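You operate a simulated robot arm through the tools that you are given. There is no shell and no other tool. Be economical: measure what you need, move in short steps, check, and stop when the job is done.

The job below is to be done with a simulated robot arm. You get a single attempt, and the scene is never put back.

JOB
Take the blue brush and leave it on the beige trolley top. Take the small clear jug on the olive bench top and put it away on the cream bench top. Put the bottle labelled "46-51" from the olive bench top on the thick blue board and the bottle that says "26-31" on the navy bench top. Take the teal bowl and leave it on the beige bench top. Switch the orange lever on the beige trolley off. Switch the orange lever on the teal trolley off. Take the tall teal cup and put it on the beige trolley top. Shut the clear flap. Do these in any order. Set down upright: small clear jug, bottle, tall teal cup. The orange lever on the beige trolley goes to its stop. The orange lever on the teal trolley goes to its stop.

The check looks at the end state, three seconds after you hand in, the way a careful person would. Anything else that was tipped, shoved, dropped, spilled or broken makes it a failure.

ROBOT AND FRAMES
A 7-joint arm with a fingered hand on a trunk, on a base that drives. Base frame: it is fixed to the floor where the robot stands at the start and does not move with it; the origin is under the middle of the robot, x ahead of it, y to its left, z up; the surface under the hand at the start is at about z = 80. Readings come in cm, degrees, newtons and seconds.
Its first joint turns from -166.0 to 166.0 degrees. Places, roughly: beige bench top [-140, 70, 80]; beige trolley top [70, 450, 80]; blue brush (11x6x6 cm) [80, -20, 80]; clear flap [-130, 110, 110]; cream bench top [-140, 320, 70]; large orange glass bottle, small blue glass bottle [75, 50, 75]; navy bench top [70, 200, 80]; orange lever on the beige trolley [40, 430, 70]; orange lever on the teal trolley [40, 480, 70]; small clear jug (11x7x8 cm) [90, 30, 80]; tall teal cup [50, 500, 75]; teal bowl (13x13x6 cm) [70, 80, 80]; thick blue board (16x12x2 cm) [90, 0, 80]. Payload 4.7 kg.
Tool frame: the origin (TCP) lies between the finger pads and is the grasp point; the fingertips stand 3.6 cm ahead of it; z points along the fingers, y is the line along which they close. Largest opening 12 cm; the body of the gripper starts 4.2 cm behind the TCP. The gripper is a hand of 5 fingers: y runs from the thumb to the fingers, the wrist lies at [-1.8, -12.2, -21] in the tool frame, and closing takes about 1.5 s.
Orientation is that of the tool frame in the base frame, as a unit quaternion [x, y, z, w]. With the fingers straight down and the wrist toward the robot, the tool's x, y and z point along [0, 1, 0], [1, 0, 0] and [0, 0, -1] of the base frame.

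CONTROLS
- The arm moves only by the tool play_rows. Its argument "increments" is a list of rows, each an object (a shift or turn left out is 0, a gripper value left out holds the last) with "slide": the shift along the base's x, y, z in cm, a list of three; "dr": the turn, a rotation vector about the base's x, y, z in degrees, a list of three. In form: [{"slide": [dx, dy, dz], "dr": [rx, ry, rz]}, ...]. A call has 1 to 12 rows; each row shifts and turns the commanded pose from where the row before left it. "grip" is the closure, from 0 (fully open) to 1 (shut), set as the call begins (left out, the last holds). Rows are played at 5 a second. More than 5 cm and 8.6 degrees between two rows, or a gripper value outside its range, and nothing of the call is played. A pose out of reach is approached as far as the arm can. The call stops where the force on the tool passes 40 N (or 10 N more than at its start, if that is more) or the arm is blocked; 0.2 s more then pass. Each finger travels about 4.5 cm/s and halts on what it meets, pressing with about 27 N; the grip force reading is that of the motor and also rises with nothing between the fingers. The clock runs only during rows and for 0.2 s after the last one: add rows that do not move to give the fingers time. It gives the time, the measured TCP pose, the force on the tool (base axes), the opening and the grip force at its end, in the units of the frame above (readings bear some noise), with the torque about the TCP (base axes, N m) and any sound that the robot's microphone picked up.
- Cameras (640 x 400 px; columns grow to the right, rows downward): "scene" is now at [-32.63, 16.27, 119.81]; the picture's right is [1.00, -0.04, -0.00], its down [-0.03, -0.71, -0.71] and it looks along [0.03, 0.71, -0.71] (base axes); focal length 214 px, centre (320, 200). "wrist" rides on the gripper at [7.3, -9.1, -14.3] in the tool frame; the picture's right is [-0.80, 0.28, -0.53], its down [-0.53, -0.73, 0.42] and it looks along [-0.27, 0.62, 0.74] (tool axes); focal length 234 px, centre (320, 200).
- camera(camera): a new picture of that camera. No time passes.
- roll_base(legs): drives the robot by 1 to 6 legs, each [ahead, turn to the left] in cm and degrees, along the robot's own axes; the way and the turn of a leg run together, so that a leg with both is an arc; at most 150 cm and 180 degrees a leg. The arm and the cameras ride along, it lands a little off, and it stops where it bumps. It gives what a move gives.
- curl_fingers(index, middle, ring, little, thumb_bend, thumb_turn): sets how far each is bent, from 0 (flat) to 100 (curled in); at 30 the hand is open as for a grip, at 70 the pads meet at the TCP. One left out holds its place. A second passes; each finger stops where it meets its share of the squeeze, and holds until it gets a number again. A gripper value or a shape takes the hand back. It gives what a move gives, with no picture; readings hold the bend of each and the force on index, middle, ring, little, thumb and palm. thumb_turn goes from beside the hand (0) to across from the fingers (100), as for a grip.
- set_grasp(shape): the hand has 5 fingers and takes this shape, open, in about a second: jaw (thumb against the fingers, like two jaws); tri (thumb and two fingers); tip (a fingertip pinch); poke (one finger out to press); point (the index stretched); flat (the hand flat); cup (the hand cupped); fist (a fist). The gripper value then closes the fingers along that shape, each until it touches; the sizes above hold for jaw. It gives what a move gives, with no picture.
- turn_head(pan, tilt): turns the head with the scene camera to pan (to the left, within 143 degrees either way) and tilt (down, from -29 to 69), counted from straight ahead of the robot. It gives what a move gives.
- probe_pixels(camera, pixels): there is no depth. For up to 12 entries [column, row, z] of the newest picture of that camera ("zoom" is the newest enlarged one), the place [x, y] in the base frame at which the ray of that pixel passes the height z, good to about 0.2 cm. No time passes.
- enlarge(camera, box): a new picture of the part [left, top, right, bottom] of that camera's present view, enlarged. No time passes.
- close_job(): hands the job in; it is judged then, once.

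Work in short steps. Measure before you move; look again where a grasp or a placing could have gone wrong, and mend it. You have 145 turns and 188 pictures in all, those below and enlarged ones among them. Open the gripper and draw the arm clear of the work before you hand the job in, unless the task says otherwise.

The tools are called after "Emit:" by a JSON object that holds its "op" and its "data". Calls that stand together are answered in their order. play_rows: Moves the arm, as the interface text tells. Its arguments: {"type":"object","properties":{"increments":{"type":"array"},"grip":{"type":"number"}},"required":["increments"]} The other tools are called the same way: set_grasp (shape) gives the hand a shape; curl_fingers (index, middle, ring, little, thumb_bend, thumb_turn) moves the fingers one by one; roll_base (legs) drives the base; turn_head (pan, tilt) turns the head that bears the scene camera; camera (camera) takes a picture; probe_pixels (camera, pixels) gives the place at which the rays of pixels pass given heights; enlarge (camera, box) takes an enlarged picture of a part of a camera's view; close_job () hands the job in.

At the start:

```text
time_s: 0.0
tcp_pos: [83.89, 2.94, 110.71]
orientation: [0.707, 0.707, 0.0, 0.0]
contact_force: [1.2, 0.4, -0.6]
torque: [0.01, -0.06, 0.04]
finger_gap: 11.95
finger_force: 0.1
shape: jaw
bend: [30.0, 30.0, 30.0, 30.0, 30.0, 98.0]
finger forces: [0.0, 0.0, 0.1, 0.0, 0.1, 0.0]
robot x, y, heading: [0.01, 0.39, -0.0]
head pan, tilt: [87.7, 45.1]
```

scene: 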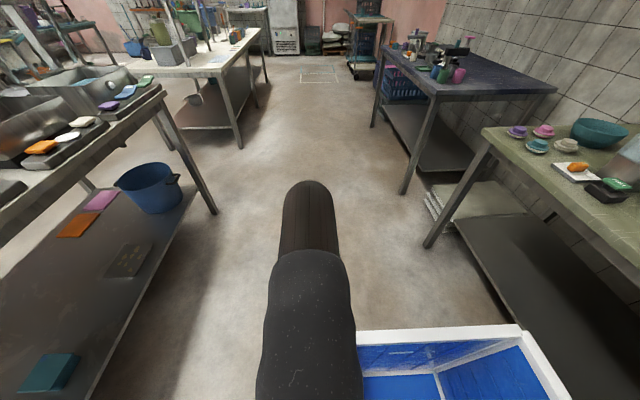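
wrist: 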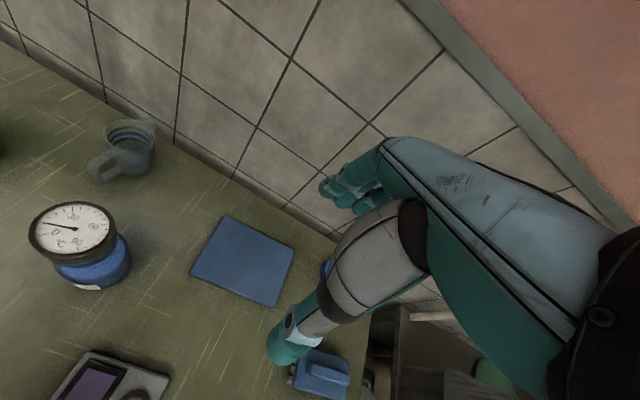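

The wrist picture shows the olive bench with jug, board and brush. I turn the head to face the bench ahead.

Emit:
{"op": "turn_head", "data": {"pan": 0, "tilt": 35}}

Emit:
{"op": "camera", "data": {"camera": "scene"}}

```text
time_s: 1.6
tcp_pos: [83.9, 2.91, 110.73]
orientation: [0.707, 0.708, -0.001, 0.0]
contact_force: [0.7, -0.6, 0.2]
torque: [0.0, -0.01, -0.01]
finger_gap: 11.93
finger_force: 0.0
shape: jaw
bend: [30.0, 30.0, 30.0, 30.0, 30.0, 98.0]
finger forces: [0.1, 0.0, 0.0, 0.0, 0.1, 0.0]
robot x, y, heading: [-0.67, 0.06, 0.0]
head pan, tilt: [0.0, 35.0]
```

```text
185 pictures are left
```

scene: 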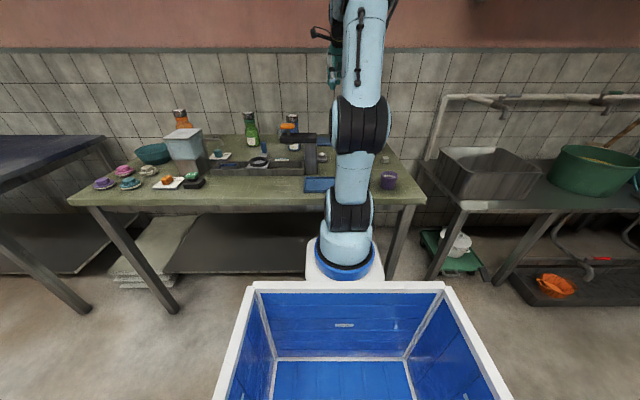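

The bench ahead holds several bottles, the bowl and clutter. I enlarge the bench region for detail.

Emit:
{"op": "enlarge", "data": {"camera": "scene", "box": [60, 90, 260, 215]}}

Emit:
{"op": "enlarge", "data": {"camera": "scene", "box": [220, 90, 420, 215]}}

Emit:
{"op": "camera", "data": {"camera": "wrist"}}

```text
3.20 times, centred on (160, 152) of scene
```

zoom: 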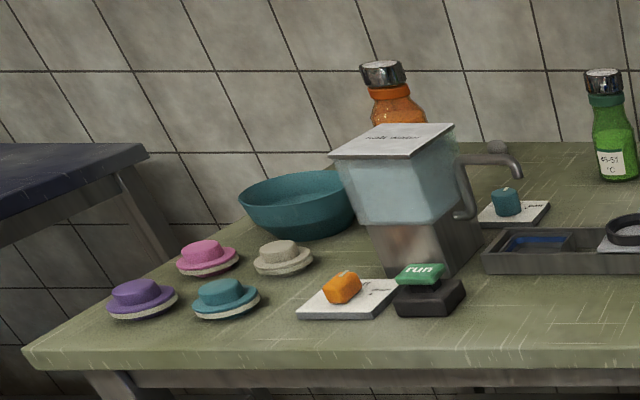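

```text
3.20 times, centred on (320, 152) of scene
```

zoom: 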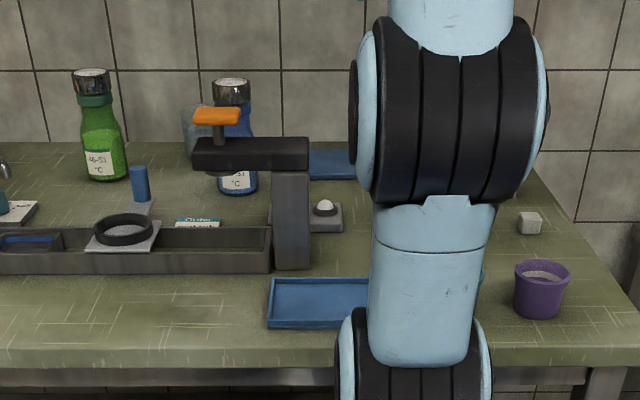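

```text
182 pictures are left
```

wrist: 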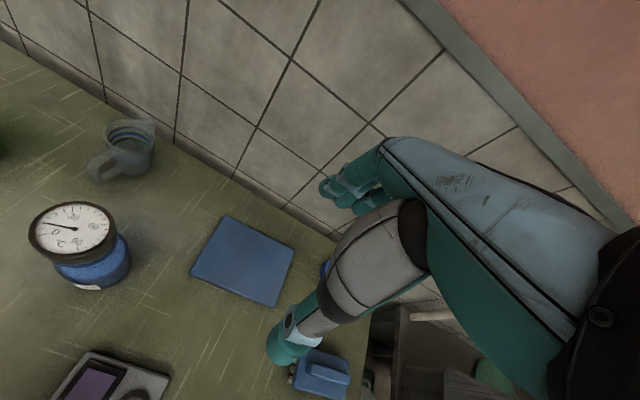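

The labels are small, so I enlarge them tightly: green bottle around (250,130), blue around (293,135), orange around (182,118).

Emit:
{"op": "enlarge", "data": {"camera": "scene", "box": [236, 110, 316, 160]}}

Emit:
{"op": "enlarge", "data": {"camera": "wrist", "box": [20, 100, 380, 400]}}

```text
8.00 times, centred on (276, 135) of scene
```

zoom: 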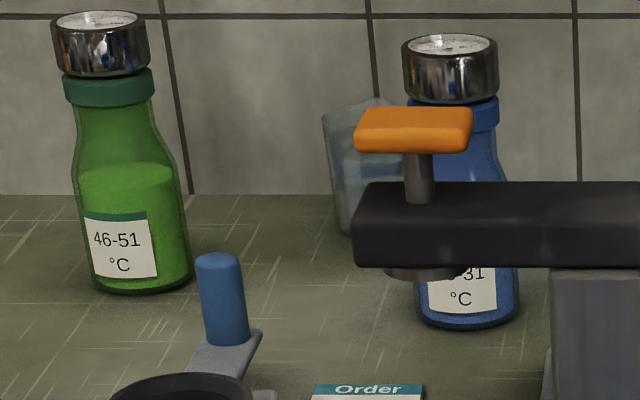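

```text
1.33 times, centred on (200, 250) of wrist
```

zoom: 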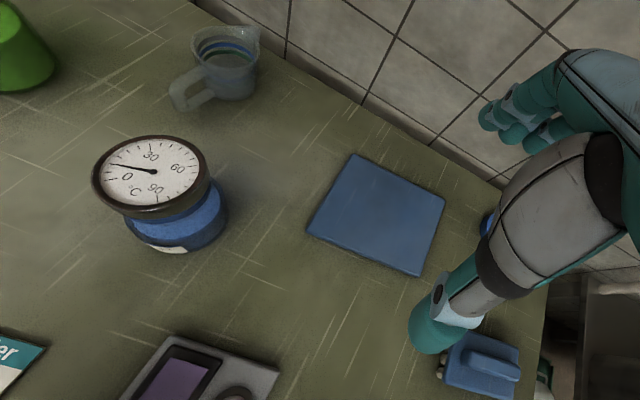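

Green is 46-51 and the blue one ends in "31". I check the base's footprint by looking down, and probe some bench positions from the current view.

Emit:
{"op": "probe_pixels", "data": {"camera": "scene", "pixels": [[68, 200, 80], [426, 202, 80], [319, 184, 80], [246, 147, 80], [293, 150, 80], [388, 186, 80], [153, 160, 80], [338, 145, 80], [345, 275, 60], [253, 288, 60], [444, 288, 60], [186, 180, 80]]}}

Emit:
{"op": "turn_head", "data": {"pan": 0, "tilt": 69}}

Emit:
{"op": "camera", "data": {"camera": "scene"}}

```text
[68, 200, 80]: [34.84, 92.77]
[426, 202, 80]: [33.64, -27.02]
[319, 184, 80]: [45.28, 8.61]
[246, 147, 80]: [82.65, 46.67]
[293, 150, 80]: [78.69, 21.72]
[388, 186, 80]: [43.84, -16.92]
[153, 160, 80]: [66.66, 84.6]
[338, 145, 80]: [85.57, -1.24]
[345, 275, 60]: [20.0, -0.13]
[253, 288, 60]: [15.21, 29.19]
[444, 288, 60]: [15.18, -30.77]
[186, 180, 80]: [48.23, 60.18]
```

```text
time_s: 2.6
tcp_pos: [83.72, 2.89, 110.76]
orientation: [0.708, 0.707, 0.0, 0.0]
contact_force: [0.6, 0.3, -0.3]
torque: [0.0, 0.02, 0.0]
finger_gap: 11.94
finger_force: 0.2
shape: jaw
bend: [30.0, 30.0, 30.0, 30.0, 30.0, 98.0]
finger forces: [0.0, 0.0, 0.0, 0.0, 0.1, 0.1]
robot x, y, heading: [0.11, 0.26, -0.0]
head pan, tilt: [0.0, 68.8]
```

```text
179 pictures are left
```

scene: 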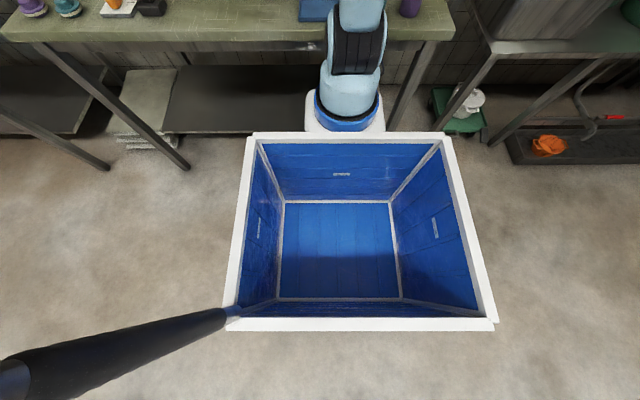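

The robot body carries a bin; the arm base is at about x=22. I return the head to tilt 35 with slight left pan and get the wall, bottle heights and board corners.

Emit:
{"op": "turn_head", "data": {"pan": 12, "tilt": 30}}

Emit:
{"op": "enlarge", "data": {"camera": "scene", "box": [220, 80, 420, 205]}}

Emit:
{"op": "probe_pixels", "data": {"camera": "wrist", "pixels": [[228, 215, 82], [295, 250, 82], [275, 307, 82], [190, 277, 82], [130, 145, 86], [73, 230, 100], [73, 230, 95], [90, 287, 80], [100, 180, 84], [230, 178, 80], [175, 145, 80], [325, 378, 84]]}}

```text
time_s: 3.7
tcp_pos: [83.71, 2.91, 110.7]
orientation: [0.707, 0.707, 0.0, 0.001]
contact_force: [-0.3, -0.1, 0.6]
torque: [0.01, 0.0, -0.01]
finger_gap: 11.96
finger_force: 0.0
shape: jaw
bend: [30.0, 30.0, 30.0, 30.0, 30.0, 98.0]
finger forces: [0.1, 0.0, 0.1, 0.0, 0.0, 0.0]
robot x, y, heading: [-0.36, 0.11, 0.2]
head pan, tilt: [12.0, 30.0]
```

```text
3.20 times, centred on (320, 142) of scene
```

zoom: 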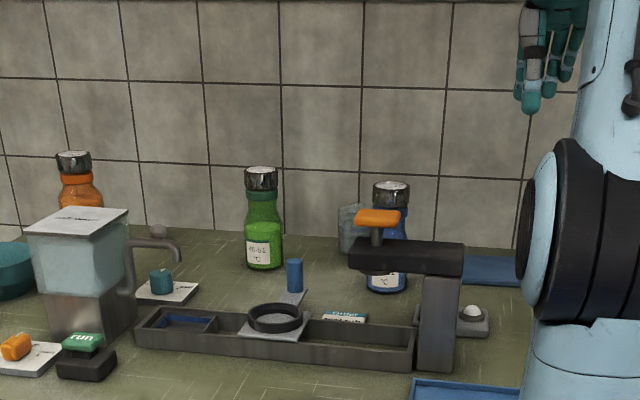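

```text
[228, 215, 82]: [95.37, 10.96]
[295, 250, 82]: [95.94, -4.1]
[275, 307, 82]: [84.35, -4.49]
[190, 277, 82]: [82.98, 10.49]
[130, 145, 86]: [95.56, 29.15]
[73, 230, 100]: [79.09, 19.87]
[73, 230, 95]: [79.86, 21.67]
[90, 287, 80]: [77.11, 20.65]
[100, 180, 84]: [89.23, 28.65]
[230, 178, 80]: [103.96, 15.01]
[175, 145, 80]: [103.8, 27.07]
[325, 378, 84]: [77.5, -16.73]
```

I probe the green and blue bottle tops and bases in this zoom view.

Emit:
{"op": "probe_pixels", "data": {"camera": "zoom", "pixels": [[264, 270, 80], [261, 170, 98], [261, 170, 100], [261, 170, 102], [247, 265, 80], [284, 265, 80], [387, 293, 80], [391, 186, 98], [391, 186, 100], [391, 186, 102], [76, 154, 100], [260, 182, 100]]}}

```text
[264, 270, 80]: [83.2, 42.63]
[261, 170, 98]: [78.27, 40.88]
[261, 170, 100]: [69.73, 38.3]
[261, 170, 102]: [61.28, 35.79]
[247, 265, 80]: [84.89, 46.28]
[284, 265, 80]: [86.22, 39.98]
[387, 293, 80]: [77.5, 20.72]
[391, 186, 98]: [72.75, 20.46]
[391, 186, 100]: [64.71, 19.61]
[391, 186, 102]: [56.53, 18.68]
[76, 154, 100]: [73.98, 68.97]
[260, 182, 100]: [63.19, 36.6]
```

Green bottle: centre about (86.3, 43.3), top z≈96.3. I move above it at the present height, hand open.

Emit:
{"op": "play_rows", "data": {"increments": [{"slide": [0.3, 4.5, 0]}, {"slide": [0.3, 4.5, 0]}, {"slide": [0.3, 4.5, 0]}, {"slide": [0.3, 4.5, 0]}, {"slide": [0.3, 4.5, 0]}, {"slide": [0.3, 4.5, 0]}, {"slide": [0.3, 4.5, 0]}, {"slide": [0.3, 4.5, 0]}, {"slide": [0.2, 4.4, 0]}, {"slide": [0, 0, -3]}, {"slide": [0, 0, 0]}], "grip": 0}}

Emit:
{"op": "camera", "data": {"camera": "wrist"}}

Emit:
{"op": "camera", "data": {"camera": "scene"}}

```text
time_s: 6.1
tcp_pos: [86.32, 43.29, 107.67]
orientation: [0.707, 0.707, 0.001, 0.0]
contact_force: [-0.9, 0.1, 0.0]
torque: [-0.03, -0.02, -0.02]
finger_gap: 11.98
finger_force: 0.2
shape: jaw
bend: [30.0, 30.0, 30.0, 30.0, 30.0, 98.0]
finger forces: [0.0, 0.1, 0.1, 0.0, 0.0, 0.0]
robot x, y, heading: [0.11, 0.64, 0.1]
head pan, tilt: [12.0, 30.0]
```

```text
177 pictures are left
```

wrist: 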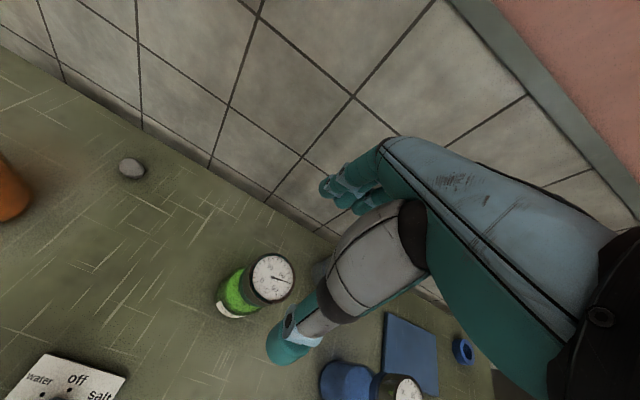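

```text
176 pictures are left
```

scene: 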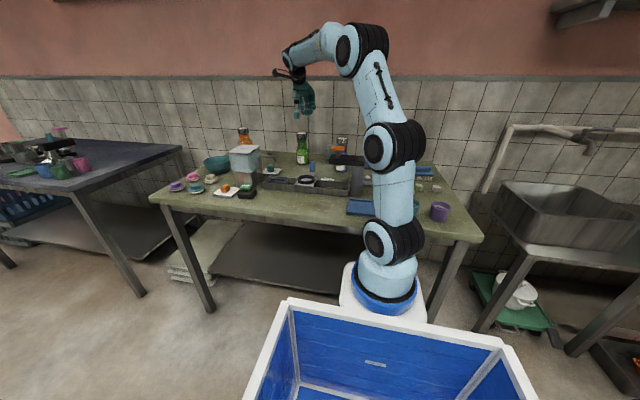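

The dial cap is at (272,278) in the wrist view; I probe it at its height to refine the centre (and note the off-labelled knob plate nearby).

Emit:
{"op": "probe_pixels", "data": {"camera": "wrist", "pixels": [[272, 278, 96], [272, 278, 97], [236, 295, 84], [408, 388, 96], [345, 385, 84]]}}

Emit:
{"op": "enlarge", "data": {"camera": "scene", "box": [260, 70, 360, 170]}}

```text
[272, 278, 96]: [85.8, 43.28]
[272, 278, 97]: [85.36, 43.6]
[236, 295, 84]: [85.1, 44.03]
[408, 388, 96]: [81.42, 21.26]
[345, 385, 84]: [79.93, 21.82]
```

```text
4.00 times, centred on (310, 120) of scene
```

zoom: 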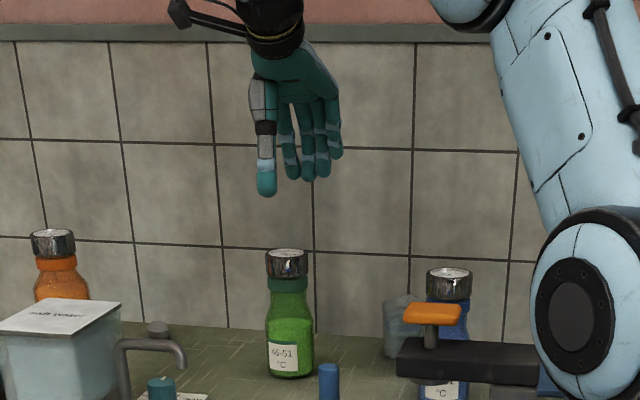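

Cap centre ≈(85.7, 43.4). I descend so the pads straddle cap and collar, TCP at z≈92.8.

Emit:
{"op": "play_rows", "data": {"increments": [{"slide": [-0.6, 0.1, -3]}, {"slide": [0, 0, -3]}, {"slide": [0, 0, -3]}, {"slide": [0, 0, -2]}, {"slide": [0, 0, -2]}, {"slide": [0, 0, -1.9]}, {"slide": [0, 0, 0]}]}}

Emit:
{"op": "camera", "data": {"camera": "wrist"}}

Emit:
{"op": "enlarge", "data": {"camera": "scene", "box": [260, 90, 340, 170]}}

```text
time_s: 7.7
tcp_pos: [85.81, 43.32, 92.8]
orientation: [0.707, 0.707, -0.001, 0.0]
contact_force: [0.2, -0.5, 0.8]
torque: [0.05, -0.01, -0.02]
finger_gap: 11.95
finger_force: 0.0
shape: jaw
bend: [30.0, 30.0, 30.0, 30.0, 30.0, 98.0]
finger forces: [0.0, 0.0, 0.0, 0.0, 0.0, 0.1]
robot x, y, heading: [0.35, 0.07, -0.2]
head pan, tilt: [12.0, 30.0]
```

```text
174 pictures are left
```

wrist: 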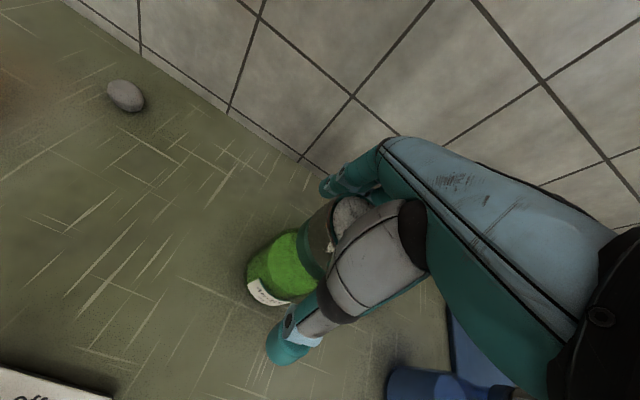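

```text
5.00 times, centred on (300, 130) of scene
```

zoom: 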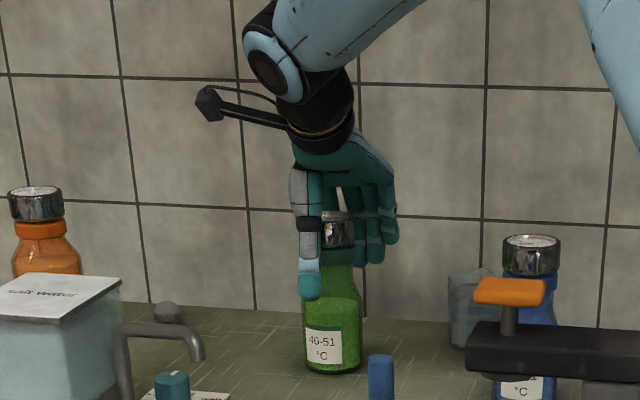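

The cap sits between thumb and fingers. I close, giving 2 s.

Emit:
{"op": "play_rows", "data": {"increments": [{}, {}, {}, {}, {}, {}, {}, {}, {}, {}], "grip": 1}}

Emit:
{"op": "enlarge", "data": {"camera": "scene", "box": [260, 90, 340, 170]}}

```text
time_s: 9.9
tcp_pos: [85.81, 43.42, 92.78]
orientation: [0.707, 0.707, 0.0, 0.0]
contact_force: [0.2, -0.4, 1.5]
torque: [0.04, -0.09, 0.06]
finger_gap: 4.07
finger_force: 27.0
shape: jaw
bend: [74.0, 54.0, 58.0, 54.0, 74.0, 100.0]
finger forces: [13.2, 9.6, 0.0, 0.1, 23.2, 0.1]
robot x, y, heading: [-0.0, 0.04, -0.0]
head pan, tilt: [12.0, 30.0]
```

```text
5.00 times, centred on (300, 130) of scene
```

zoom: 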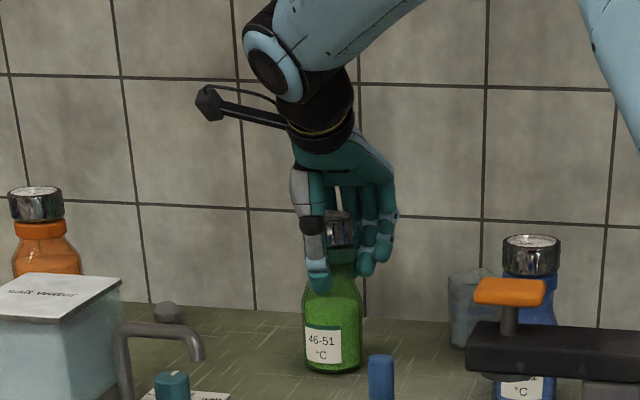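

Grip holds (27 N). I lift 19 cm and check.

Emit:
{"op": "play_rows", "data": {"increments": [{"slide": [0, 0, 2]}, {"slide": [0, 0, 3]}, {"slide": [0, 0, 3]}, {"slide": [0, 0, 3]}, {"slide": [0, 0, 4]}, {"slide": [0, 0, 4]}, {"slide": [0, 0, 0]}]}}

Emit:
{"op": "camera", "data": {"camera": "wrist"}}

```text
time_s: 11.5
tcp_pos: [85.77, 43.29, 112.01]
orientation: [0.707, 0.707, 0.0, 0.0]
contact_force: [-0.1, 0.0, -3.8]
torque: [-0.04, 0.03, 0.0]
finger_gap: 3.97
finger_force: 27.0
shape: jaw
bend: [74.0, 54.0, 58.0, 54.0, 74.0, 100.0]
finger forces: [13.6, 8.5, 0.0, 0.1, 22.8, 0.1]
robot x, y, heading: [0.03, 0.32, -0.1]
head pan, tilt: [12.0, 30.0]
```

```text
171 pictures are left
```

wrist: 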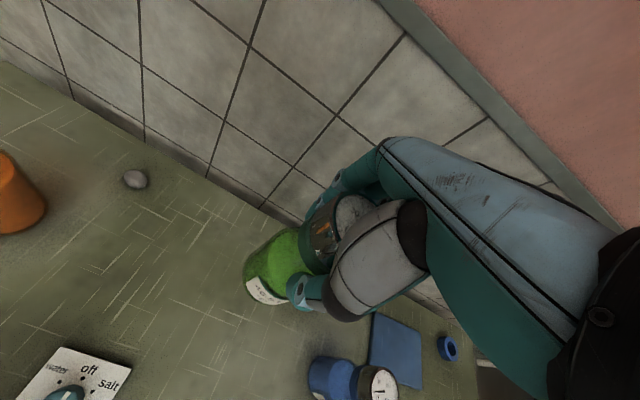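

Bottle hangs steady. I travel over to the board centre (89.7, 3.2) and lower most of the way.

Emit:
{"op": "play_rows", "data": {"increments": [{"slide": [0.4, -4.4, 0]}, {"slide": [0.4, -4.5, 0]}, {"slide": [0.4, -4.5, 0]}, {"slide": [0.4, -4.5, 0]}, {"slide": [0.5, -4.5, 0]}, {"slide": [0.5, -4.5, 0]}, {"slide": [0.4, -4.5, 0]}, {"slide": [0.4, -4.5, 0]}, {"slide": [0.4, -4.2, 0]}, {"slide": [0, 0, -4]}, {"slide": [0, 0, -4]}, {"slide": [0, 0, -3]}]}}

Emit:
{"op": "camera", "data": {"camera": "wrist"}}

Emit:
{"op": "enlarge", "data": {"camera": "scene", "box": [320, 90, 480, 190]}}

```text
time_s: 14.1
tcp_pos: [89.49, 3.32, 100.66]
orientation: [0.707, 0.707, 0.001, 0.0]
contact_force: [-0.6, 0.1, -2.5]
torque: [0.0, -0.03, 0.01]
finger_gap: 3.98
finger_force: 27.0
shape: jaw
bend: [74.0, 54.0, 58.0, 54.0, 74.0, 100.0]
finger forces: [13.4, 8.9, 0.1, 0.0, 22.6, 0.0]
robot x, y, heading: [0.22, 0.53, 0.2]
head pan, tilt: [12.0, 30.0]
```

```text
170 pictures are left
```

wrist: 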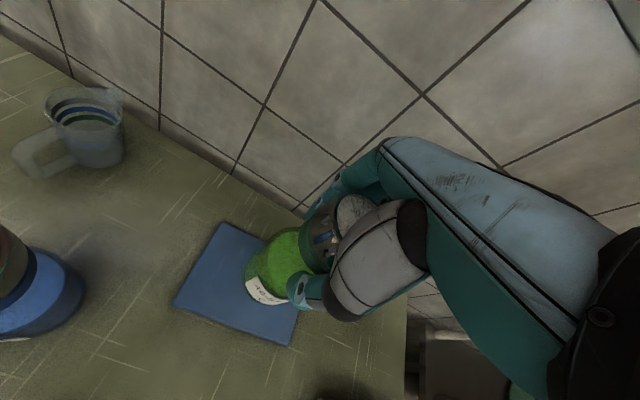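

```text
4.00 times, centred on (400, 140) of scene
```

zoom: 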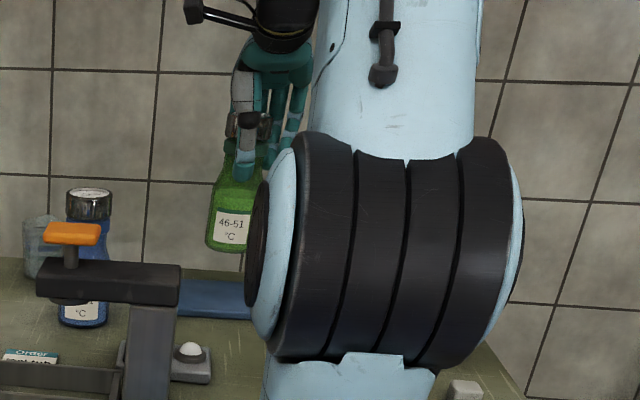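

The bottle is over the board. I lower the last 6 cm gently.

Emit:
{"op": "play_rows", "data": {"increments": [{"slide": [0, 0, -2]}, {"slide": [0, 0, -1.5]}, {"slide": [0, 0, -1]}, {"slide": [0, 0, -0.5]}, {"slide": [0, 0, -0.4]}, {"slide": [0, 0, -0.3]}, {"slide": [0, 0, -0.2]}, {}]}}

Emit:
{"op": "camera", "data": {"camera": "wrist"}}

```text
time_s: 15.9
tcp_pos: [89.5, 3.3, 94.94]
orientation: [0.708, 0.707, 0.001, 0.001]
contact_force: [-0.4, 0.5, -3.9]
torque: [0.02, 0.02, -0.02]
finger_gap: 3.95
finger_force: 26.9
shape: jaw
bend: [74.0, 54.0, 58.0, 54.0, 74.0, 100.0]
finger forces: [13.4, 8.9, 0.0, 0.0, 22.5, 0.0]
robot x, y, heading: [0.06, -0.2, 0.1]
head pan, tilt: [12.0, 30.0]
```

```text
168 pictures are left
```

wrist: 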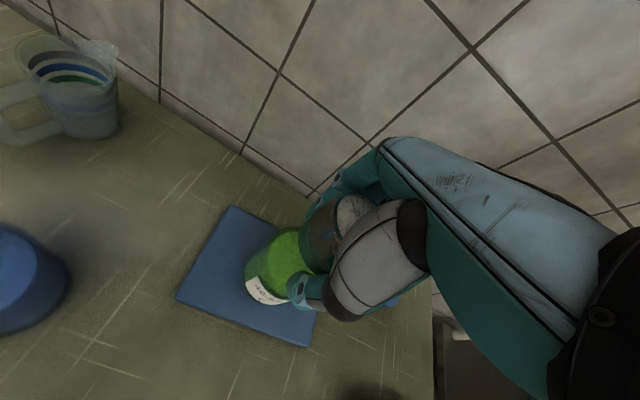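

Force still shows the bottle's weight; I step down in 0.2 cm rows until it bears.

Emit:
{"op": "play_rows", "data": {"increments": [{"slide": [0, 0, -0.2]}, {"slide": [0, 0, -0.2]}, {"slide": [0, 0, -0.1]}, {}]}}

```text
time_s: 16.9
tcp_pos: [89.6, 3.38, 94.42]
orientation: [0.707, 0.707, 0.0, -0.001]
contact_force: [0.9, 0.4, -4.3]
torque: [0.04, 0.04, 0.02]
finger_gap: 3.96
finger_force: 26.5
shape: jaw
bend: [74.0, 54.0, 58.0, 54.0, 74.0, 100.0]
finger forces: [13.4, 8.8, 0.0, 0.0, 22.4, 0.1]
robot x, y, heading: [-0.1, 0.4, 0.3]
head pan, tilt: [12.0, 30.0]
```

Emit:
{"op": "play_rows", "data": {"increments": [{"slide": [0, 0, -0.2]}, {"slide": [0, 0, -0.2]}, {"slide": [0, 0, -0.2]}, {}]}}

Emit:
{"op": "enlarge", "data": {"camera": "scene", "box": [340, 110, 420, 170]}}

```text
time_s: 17.9
tcp_pos: [89.68, 3.37, 94.02]
orientation: [0.708, 0.707, 0.001, 0.0]
contact_force: [-2.2, 1.2, 6.3]
torque: [-0.01, -0.05, 0.04]
finger_gap: 4.0
finger_force: 26.8
shape: jaw
bend: [74.0, 54.0, 58.0, 54.0, 74.0, 100.0]
finger forces: [13.4, 10.5, 0.0, 0.1, 24.9, 0.0]
robot x, y, heading: [-0.35, 0.19, 0.2]
head pan, tilt: [12.0, 30.0]
```

```text
6.67 times, centred on (380, 140) of scene
```

zoom: 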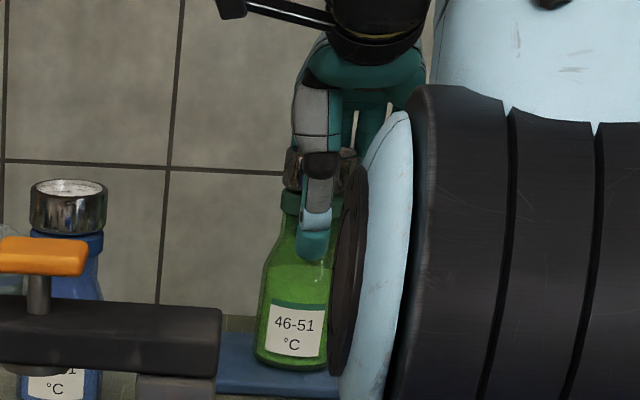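

It now bears on the board. I open and lift away.

Emit:
{"op": "play_rows", "data": {"increments": [{}, {}, {}, {}, {}, {}, {}, {"slide": [0, 0, 1]}, {"slide": [0, 0, 3]}, {"slide": [0, 0, 4]}, {"slide": [0, 0, 4]}, {"slide": [0, 0, 4]}], "grip": 0}}

Emit:
{"op": "camera", "data": {"camera": "wrist"}}

Emit:
{"op": "enlarge", "data": {"camera": "scene", "box": [300, 90, 460, 190]}}

```text
time_s: 20.5
tcp_pos: [89.75, 3.24, 109.76]
orientation: [0.706, 0.708, 0.0, 0.0]
contact_force: [0.9, -0.2, -1.1]
torque: [0.0, 0.01, 0.0]
finger_gap: 11.99
finger_force: 0.2
shape: jaw
bend: [30.0, 30.0, 30.0, 30.0, 30.0, 98.0]
finger forces: [0.0, 0.1, 0.0, 0.0, 0.0, 0.0]
robot x, y, heading: [0.18, 0.37, 0.1]
head pan, tilt: [12.0, 30.0]
```

```text
166 pictures are left
```

wrist: 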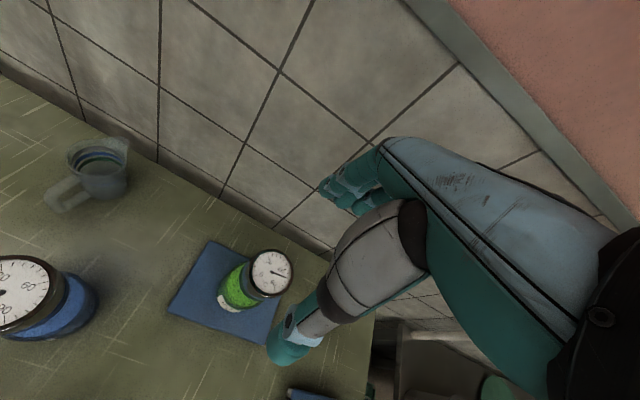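

```text
4.00 times, centred on (380, 140) of scene
```

zoom: 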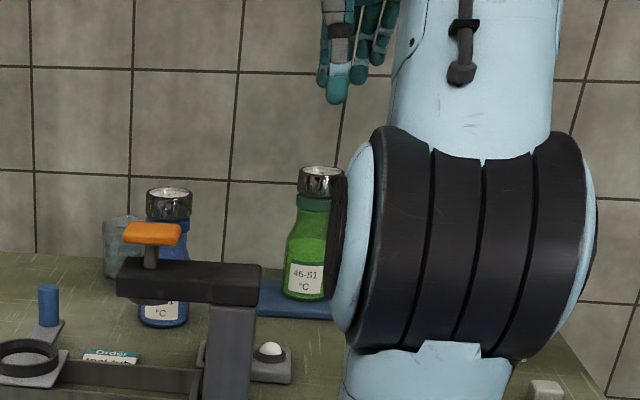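

The 46-51 bottle stands on the board. Before taking the blue one I view its label with the wrist camera from the front.

Emit:
{"op": "play_rows", "data": {"increments": [{"slide": [-4, 2.5, 1]}, {"slide": [-4, 2.5, 1]}, {"slide": [-4, 2.5, 1]}, {"slide": [-4, 2.5, 0]}, {"slide": [-4, 2.5, 0]}, {"slide": [-4, 0.5, 0]}, {}]}}

Emit:
{"op": "camera", "data": {"camera": "wrist"}}

```text
time_s: 22.1
tcp_pos: [65.52, 16.26, 112.46]
orientation: [0.707, 0.707, 0.001, 0.001]
contact_force: [0.9, -0.2, -0.6]
torque: [-0.01, 0.01, -0.01]
finger_gap: 11.95
finger_force: 0.0
shape: jaw
bend: [30.0, 30.0, 30.0, 30.0, 30.0, 98.0]
finger forces: [0.1, 0.1, 0.0, 0.0, 0.1, 0.0]
robot x, y, heading: [-0.67, 0.39, 0.1]
head pan, tilt: [12.0, 30.0]
```

```text
164 pictures are left
```

wrist: 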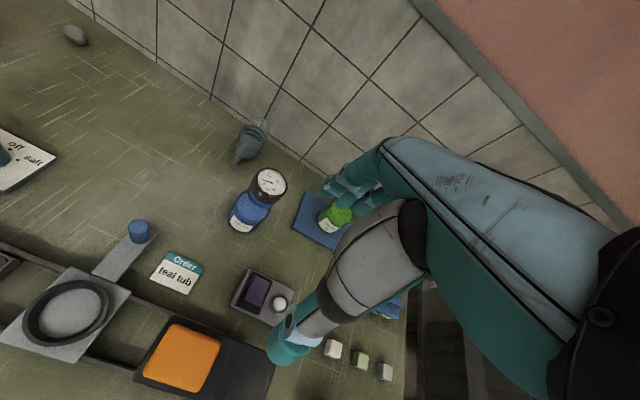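

The blue bottle's label is at about (240,222). I enlarge it.

Emit:
{"op": "enlarge", "data": {"camera": "wrist", "box": [215, 155, 295, 245]}}

Emit:
{"op": "play_rows", "data": {"increments": [{"slide": [0, 4.5, 1.5]}, {"slide": [0, 5, 0.5]}, {"slide": [0, 5, 0]}, {"slide": [0, 5, 0]}, {"slide": [0, 5, 0]}, {"slide": [0, 5, 0]}, {"slide": [0, 5, 0]}, {"slide": [0, 4, 0]}, {}]}}

Emit:
{"op": "camera", "data": {"camera": "wrist"}}

```text
4.44 times, centred on (255, 200) of wrist
```

zoom: 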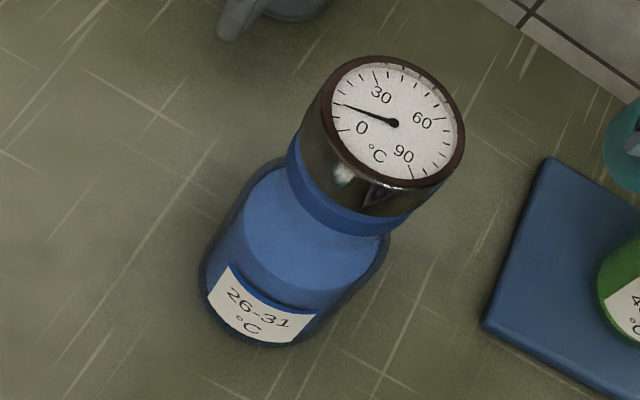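

```text
refused: row 2 steps farther than a row can; nothing moved
```

```text
162 pictures are left
```

wrist: 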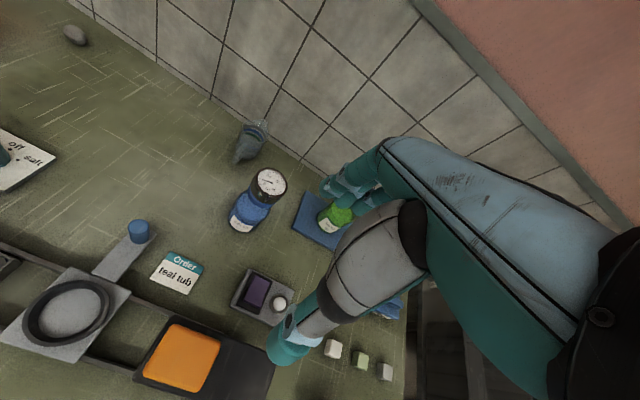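

Blue bottle reads 26-31, so no further label check is needed. I probe its cap, the jug and brush.

Emit:
{"op": "probe_pixels", "data": {"camera": "wrist", "pixels": [[270, 185, 95], [270, 185, 96], [240, 231, 79], [190, 355, 95], [255, 128, 86], [390, 305, 84], [333, 348, 81], [332, 220, 79]]}}

Emit:
{"op": "play_rows", "data": {"increments": [{"slide": [4.5, 1.5, 0]}, {"slide": [4.5, 1.5, 0]}, {"slide": [4.0, 1.5, -2]}]}}

Emit:
{"op": "camera", "data": {"camera": "wrist"}}

```text
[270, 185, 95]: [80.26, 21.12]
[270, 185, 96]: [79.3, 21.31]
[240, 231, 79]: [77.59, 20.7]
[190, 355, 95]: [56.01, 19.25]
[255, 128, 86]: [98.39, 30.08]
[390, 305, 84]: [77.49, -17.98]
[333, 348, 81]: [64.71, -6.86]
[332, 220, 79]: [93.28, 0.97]
```

```text
time_s: 22.9
tcp_pos: [78.57, 20.85, 110.93]
orientation: [0.706, 0.708, 0.001, 0.0]
contact_force: [-0.9, -1.1, 1.2]
torque: [-0.01, -0.08, -0.01]
finger_gap: 11.99
finger_force: 0.0
shape: jaw
bend: [30.0, 30.0, 30.0, 30.0, 30.0, 98.0]
finger forces: [0.0, 0.1, 0.1, 0.0, 0.0, 0.1]
robot x, y, heading: [-0.31, 0.08, 0.2]
head pan, tilt: [12.0, 30.0]
```

```text
161 pictures are left
```

wrist: 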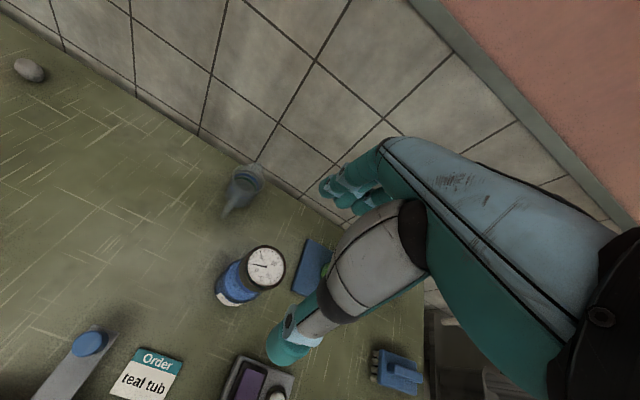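

I align to (80.1, 21.2) and descend to z=92.6, then close.

Emit:
{"op": "play_rows", "data": {"increments": [{"slide": [1.5, 0.3, -3]}, {"slide": [0, 0, -3]}, {"slide": [0, 0, -3]}, {"slide": [0, 0, -3]}, {"slide": [0, 0, -2]}, {"slide": [0, 0, -2]}, {"slide": [0, 0, -2.1]}, {}]}}

Emit:
{"op": "camera", "data": {"camera": "wrist"}}

Emit:
{"op": "enlarge", "data": {"camera": "scene", "box": [300, 90, 380, 170]}}

```text
time_s: 24.7
tcp_pos: [80.05, 21.14, 92.62]
orientation: [0.707, 0.707, 0.0, 0.0]
contact_force: [0.3, -0.5, 0.0]
torque: [-0.02, 0.04, -0.01]
finger_gap: 11.98
finger_force: 0.1
shape: jaw
bend: [30.0, 30.0, 30.0, 30.0, 30.0, 98.0]
finger forces: [0.1, 0.0, 0.0, 0.0, 0.0, 0.0]
robot x, y, heading: [-0.05, 0.09, 0.0]
head pan, tilt: [12.0, 30.0]
```

```text
160 pictures are left
```

wrist: 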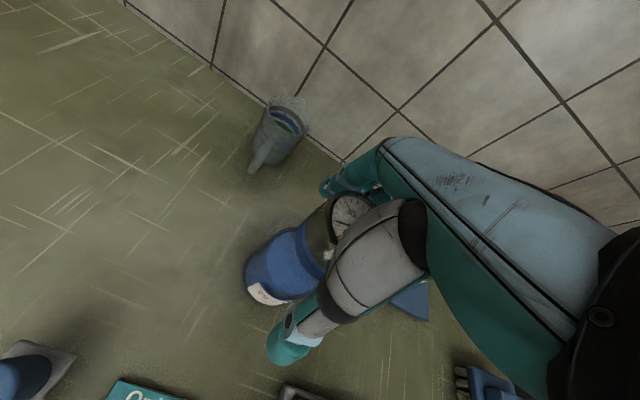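

```text
5.00 times, centred on (340, 130) of scene
```

zoom: 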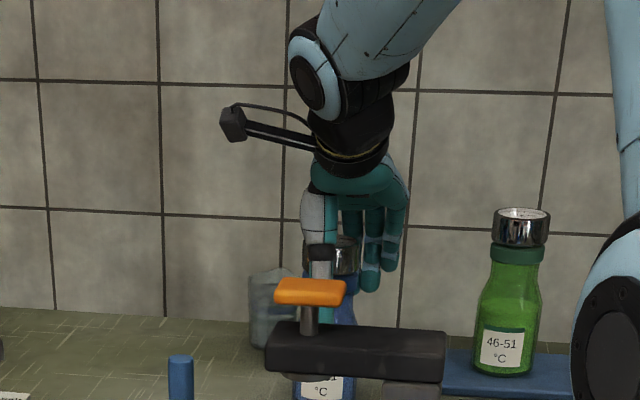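

Aligned as with the green bottle. Close and lift.

Emit:
{"op": "play_rows", "data": {"increments": [{}, {}, {}, {}, {}, {}, {}, {}, {"slide": [0, 0, 2]}, {"slide": [0, 0, 3]}, {"slide": [0, 0, 4]}, {"slide": [0, 0, 4]}], "grip": 1}}

Emit:
{"op": "turn_head", "data": {"pan": 70, "tilt": 35}}

Emit:
{"op": "camera", "data": {"camera": "scene"}}

Emit:
{"op": "camera", "data": {"camera": "wrist"}}

```text
time_s: 27.3
tcp_pos: [79.94, 20.88, 105.59]
orientation: [0.707, 0.707, -0.002, -0.001]
contact_force: [0.6, 0.2, -5.0]
torque: [0.0, 0.02, 0.04]
finger_gap: 4.03
finger_force: 27.2
shape: jaw
bend: [74.0, 55.0, 58.0, 54.0, 74.0, 100.0]
finger forces: [13.7, 7.8, 0.0, 0.0, 22.7, 0.0]
robot x, y, heading: [-0.02, 0.1, -0.0]
head pan, tilt: [12.0, 30.0]
```

```text
time_s: 28.5
tcp_pos: [79.96, 20.95, 105.5]
orientation: [0.707, 0.707, 0.0, 0.0]
contact_force: [1.2, -0.4, -3.4]
torque: [-0.02, 0.01, 0.0]
finger_gap: 3.97
finger_force: 26.6
shape: jaw
bend: [74.0, 55.0, 58.0, 54.0, 74.0, 100.0]
finger forces: [13.7, 7.8, 0.1, 0.0, 22.6, 0.0]
robot x, y, heading: [0.03, 0.36, -0.1]
head pan, tilt: [70.0, 35.0]
```

```text
158 pictures are left
```

scene: 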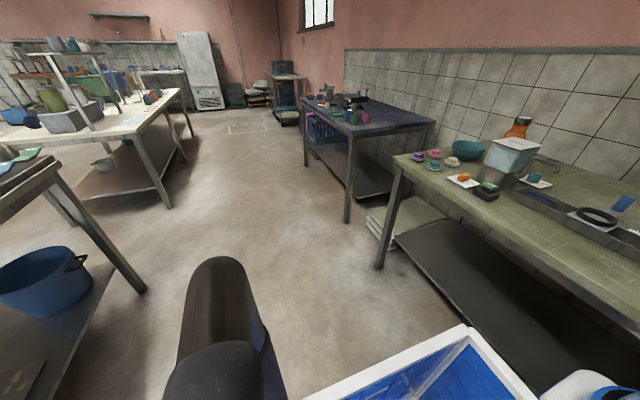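

```text
157 pictures are left
```

wrist: 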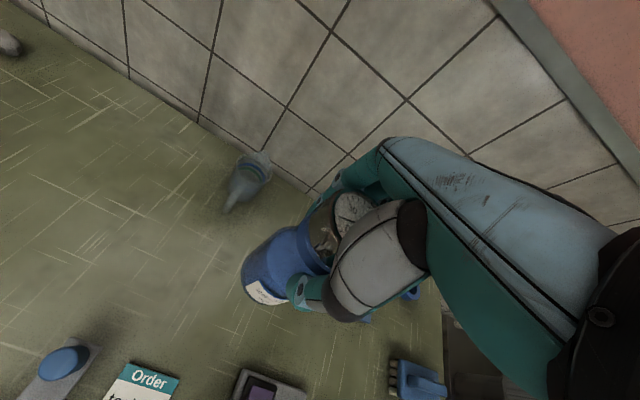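

Bottle held. The navy bench's near end at columns 350–430 looks free. I probe its corners and zoom in on it.

Emit:
{"op": "enlarge", "data": {"camera": "scene", "box": [290, 60, 450, 160]}}

Emit:
{"op": "probe_pixels", "data": {"camera": "scene", "pixels": [[352, 137, 80], [435, 125, 80], [303, 100, 80], [370, 98, 80], [352, 128, 80], [392, 160, 80], [348, 220, 0], [306, 162, 0], [377, 268, 0], [145, 290, 0], [170, 208, 0], [65, 163, 80]]}}

```text
4.00 times, centred on (370, 110) of scene
```

zoom: 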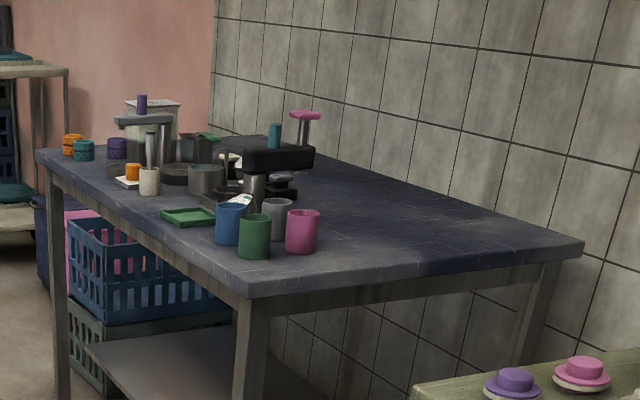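

```text
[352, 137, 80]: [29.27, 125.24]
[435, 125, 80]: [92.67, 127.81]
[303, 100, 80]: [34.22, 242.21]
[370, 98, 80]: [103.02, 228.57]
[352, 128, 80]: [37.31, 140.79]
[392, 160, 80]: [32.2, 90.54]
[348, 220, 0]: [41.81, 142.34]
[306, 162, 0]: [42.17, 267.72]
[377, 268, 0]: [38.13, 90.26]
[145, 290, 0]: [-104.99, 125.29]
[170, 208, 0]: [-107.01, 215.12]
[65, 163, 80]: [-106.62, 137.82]
```

Navy top appears near z≈75 with legs at x≈42, y≈142–268. I raise and retract the arm before driving.

Emit:
{"op": "play_rows", "data": {"increments": [{"slide": [0, 0, 4]}, {"slide": [0, 0, 4]}, {"slide": [0, 0, 4]}, {"slide": [-4.2, -2, 1]}, {"slide": [-4.2, -2, 1]}, {"slide": [-4.2, -2, 0]}, {"slide": [-4.2, -2, 0]}, {"slide": [-4.2, -2, 0]}, {"slide": [-4.2, -2, 0]}, {"slide": [-4.2, -2, 0]}, {}]}}

Emit:
{"op": "roll_base", "data": {"legs": [[-35, 0], [0, 90]]}}

Emit:
{"op": "turn_head", "data": {"pan": 0, "tilt": 25}}

Emit:
{"op": "camera", "data": {"camera": "scene"}}

```text
time_s: 30.9
tcp_pos: [50.59, 7.1, 119.56]
orientation: [0.708, 0.707, 0.0, 0.0]
contact_force: [-0.3, 0.2, -3.8]
torque: [-0.02, -0.02, 0.02]
finger_gap: 3.96
finger_force: 27.4
shape: jaw
bend: [74.0, 55.0, 58.0, 54.0, 74.0, 100.0]
finger forces: [14.3, 8.0, 0.0, 0.1, 22.7, 0.1]
robot x, y, heading: [0.38, 0.24, -0.1]
head pan, tilt: [70.0, 35.0]
```

```text
time_s: 37.0
tcp_pos: [-41.9, 50.66, 119.54]
orientation: [-0.001, 1.0, 0.0, 0.0]
contact_force: [0.6, 0.2, -3.5]
torque: [-0.01, -0.02, 0.01]
finger_gap: 3.96
finger_force: 27.0
shape: jaw
bend: [74.0, 55.0, 58.0, 54.0, 74.0, 100.0]
finger forces: [14.2, 7.7, 0.0, 0.0, 22.0, 0.0]
robot x, y, heading: [-34.88, 0.26, 90.2]
head pan, tilt: [70.0, 35.0]
```

```text
time_s: 38.4
tcp_pos: [-41.98, 50.54, 119.5]
orientation: [-0.001, 1.0, 0.0, 0.0]
contact_force: [0.2, -0.4, -3.8]
torque: [0.02, -0.02, 0.04]
finger_gap: 3.94
finger_force: 27.1
shape: jaw
bend: [74.0, 55.0, 58.0, 54.0, 74.0, 100.0]
finger forces: [14.3, 7.6, 0.1, 0.0, 22.1, 0.0]
robot x, y, heading: [-34.83, -0.27, 90.2]
head pan, tilt: [0.0, 25.0]
```

```text
155 pictures are left
```

scene: 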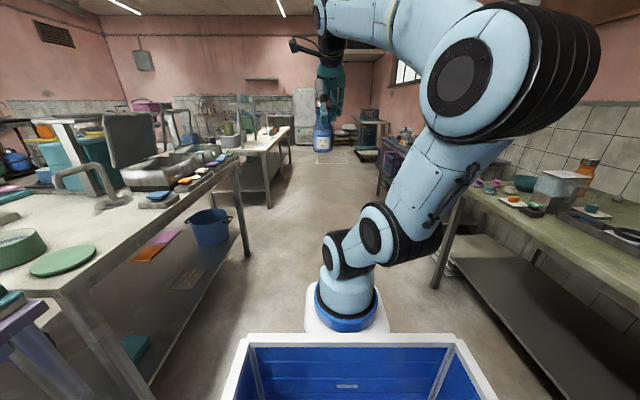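

Path along the lane is clear. I drive to y≈155, turn to face the navy bench and approach.

Emit:
{"op": "roll_base", "data": {"legs": [[150, 0], [4, 0], [0, -90], [28, 0]]}}

Emit:
{"op": "camera", "data": {"camera": "scene"}}

Emit:
{"op": "camera", "data": {"camera": "wrist"}}

```text
time_s: 51.7
tcp_pos: [41.52, 158.94, 119.59]
orientation: [0.709, 0.706, 0.0, 0.001]
contact_force: [0.3, -0.2, -4.2]
torque: [0.0, -0.01, 0.01]
finger_gap: 3.93
finger_force: 27.0
shape: jaw
bend: [74.0, 55.0, 58.0, 54.0, 74.0, 100.0]
finger forces: [14.2, 7.6, 0.0, 0.0, 21.9, 0.1]
robot x, y, heading: [-9.13, 152.17, -0.2]
head pan, tilt: [0.0, 25.0]
```

```text
154 pictures are left
```

scene: 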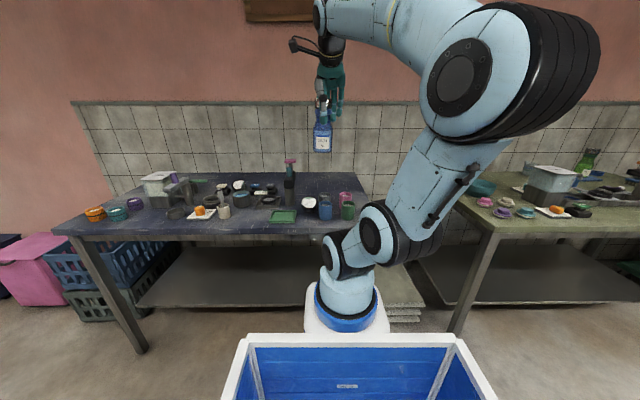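

```text
153 pictures are left
```

wrist: 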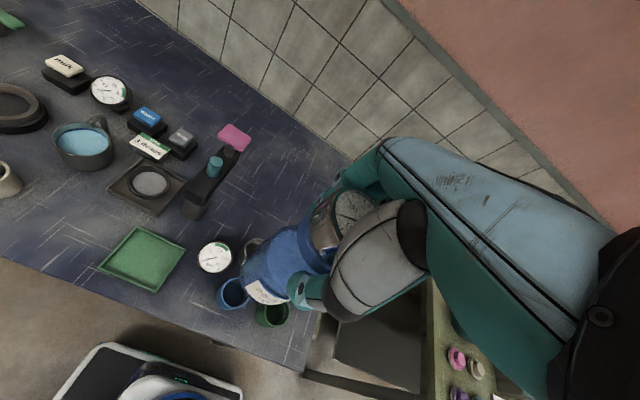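

I probe the navy top features: near corner (303,370), wall line, cups and the press.

Emit:
{"op": "probe_pixels", "data": {"camera": "wrist", "pixels": [[303, 370, 75], [303, 370, 80], [240, 85, 75], [270, 105, 80], [235, 293, 82], [272, 313, 82], [215, 257, 80], [195, 210, 76], [350, 160, 76], [175, 320, 75], [320, 180, 75], [250, 245, 83]]}}

Emit:
{"op": "probe_pixels", "data": {"camera": "scene", "pixels": [[53, 232, 75], [53, 232, 80], [145, 348, 0], [450, 332, 0], [350, 219, 75], [350, 219, 80], [325, 218, 76], [366, 176, 76]]}}

Emit:
{"op": "enlarge", "data": {"camera": "scene", "box": [240, 150, 400, 250]}}

```text
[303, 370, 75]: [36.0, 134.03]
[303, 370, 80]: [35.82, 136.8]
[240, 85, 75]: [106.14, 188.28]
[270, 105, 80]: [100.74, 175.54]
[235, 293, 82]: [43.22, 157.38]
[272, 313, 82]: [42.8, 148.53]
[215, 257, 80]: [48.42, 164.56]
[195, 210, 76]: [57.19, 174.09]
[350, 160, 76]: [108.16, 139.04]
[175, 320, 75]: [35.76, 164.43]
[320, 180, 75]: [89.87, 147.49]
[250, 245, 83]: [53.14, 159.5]
```

```text
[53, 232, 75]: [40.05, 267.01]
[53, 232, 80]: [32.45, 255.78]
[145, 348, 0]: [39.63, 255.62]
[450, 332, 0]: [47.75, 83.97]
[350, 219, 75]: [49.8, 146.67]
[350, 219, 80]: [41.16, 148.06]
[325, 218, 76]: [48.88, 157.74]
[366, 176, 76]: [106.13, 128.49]
```

```text
4.00 times, centred on (320, 200) of scene
```

zoom: 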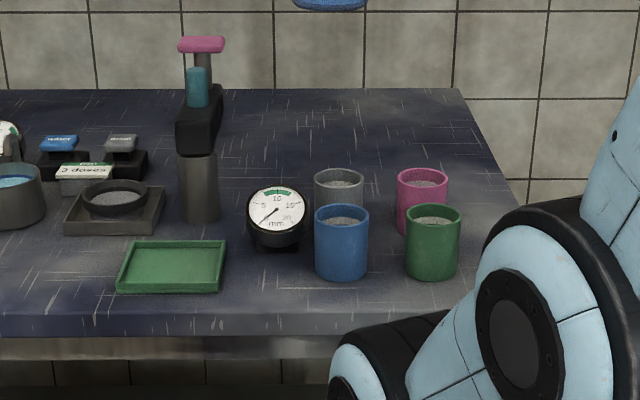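

Free area is around (77,152). I move the bottle there at height and start down.

Emit:
{"op": "play_rows", "data": {"increments": [{"slide": [4.4, -0.9, 0]}, {"slide": [4.4, -0.9, 0]}, {"slide": [4.4, -0.9, 0]}, {"slide": [4.4, -0.9, 0]}, {"slide": [4.4, -0.9, 0]}, {"slide": [4.4, -0.9, 0]}, {"slide": [4.4, -0.9, 0]}, {"slide": [4.4, -0.7, 0]}, {"slide": [0, 0, -4]}, {"slide": [0, 0, -4]}, {"slide": [0, 0, -4]}, {"slide": [0, 0, -3]}]}}

Emit:
{"op": "camera", "data": {"camera": "wrist"}}

Emit:
{"op": "camera", "data": {"camera": "scene"}}

```text
time_s: 54.3
tcp_pos: [76.65, 151.98, 104.66]
orientation: [0.709, 0.705, 0.001, 0.001]
contact_force: [-1.2, -0.2, -2.9]
torque: [0.0, 0.0, -0.04]
finger_gap: 3.9
finger_force: 27.0
shape: jaw
bend: [74.0, 55.0, 58.0, 54.0, 74.0, 100.0]
finger forces: [14.6, 7.6, 0.0, 0.0, 22.1, 0.0]
robot x, y, heading: [-9.29, 152.65, -0.3]
head pan, tilt: [0.0, 25.0]
```

```text
151 pictures are left
```

wrist: 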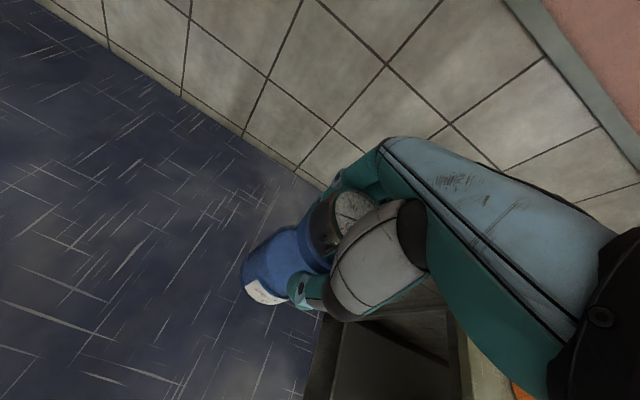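

```text
150 pictures are left
```

scene: 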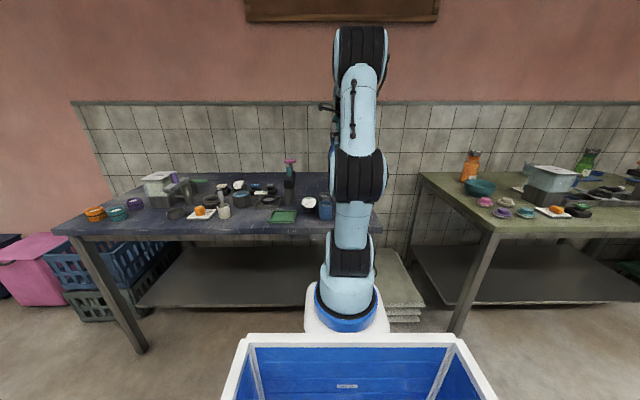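

Bottle is over clear surface. I lower in shrinking steps, watching force.

Emit:
{"op": "play_rows", "data": {"increments": [{"slide": [0, 0, -3]}, {"slide": [0, 0, -3]}, {"slide": [0, 0, -2]}, {"slide": [0, 0, -1]}, {"slide": [0, 0, -0.5]}, {"slide": [0, 0, -0.5]}, {"slide": [0, 0, -0.3]}, {"slide": [0, 0, -0.3]}, {}]}}

Emit:
{"op": "camera", "data": {"camera": "wrist"}}

```text
time_s: 56.3
tcp_pos: [76.6, 151.96, 93.97]
orientation: [0.708, 0.706, 0.0, 0.0]
contact_force: [0.2, 0.2, -3.2]
torque: [-0.04, 0.0, -0.02]
finger_gap: 3.91
finger_force: 26.6
shape: jaw
bend: [74.0, 55.0, 58.0, 54.0, 74.0, 100.0]
finger forces: [14.9, 7.5, 0.0, 0.0, 21.1, 0.0]
robot x, y, heading: [-9.23, 152.13, -0.2]
head pan, tilt: [0.0, 25.0]
```

```text
149 pictures are left
```

wrist: 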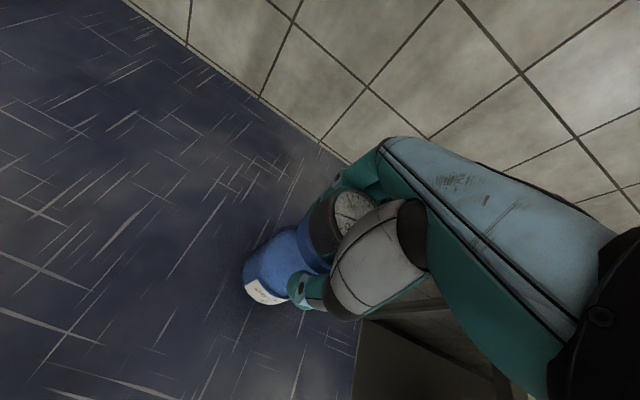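

Not yet in contact; I continue down in 0.3 cm steps.

Emit:
{"op": "play_rows", "data": {"increments": [{"slide": [0, 0, -0.3]}, {"slide": [0, 0, -0.3]}, {"slide": [0, 0, -0.3]}, {"slide": [0, 0, -0.3]}, {"slide": [0, 0, -0.3]}, {}]}}

```text
time_s: 57.7
tcp_pos: [76.66, 152.1, 92.72]
orientation: [0.708, 0.706, 0.001, 0.002]
contact_force: [-2.9, 1.7, 15.5]
torque: [0.02, -0.08, 0.04]
finger_gap: 3.97
finger_force: 27.5
shape: jaw
bend: [74.0, 55.0, 58.0, 54.0, 74.0, 100.0]
finger forces: [15.7, 11.1, 0.1, 0.0, 27.4, 0.0]
robot x, y, heading: [-9.25, 152.46, -0.2]
head pan, tilt: [0.0, 25.0]
```

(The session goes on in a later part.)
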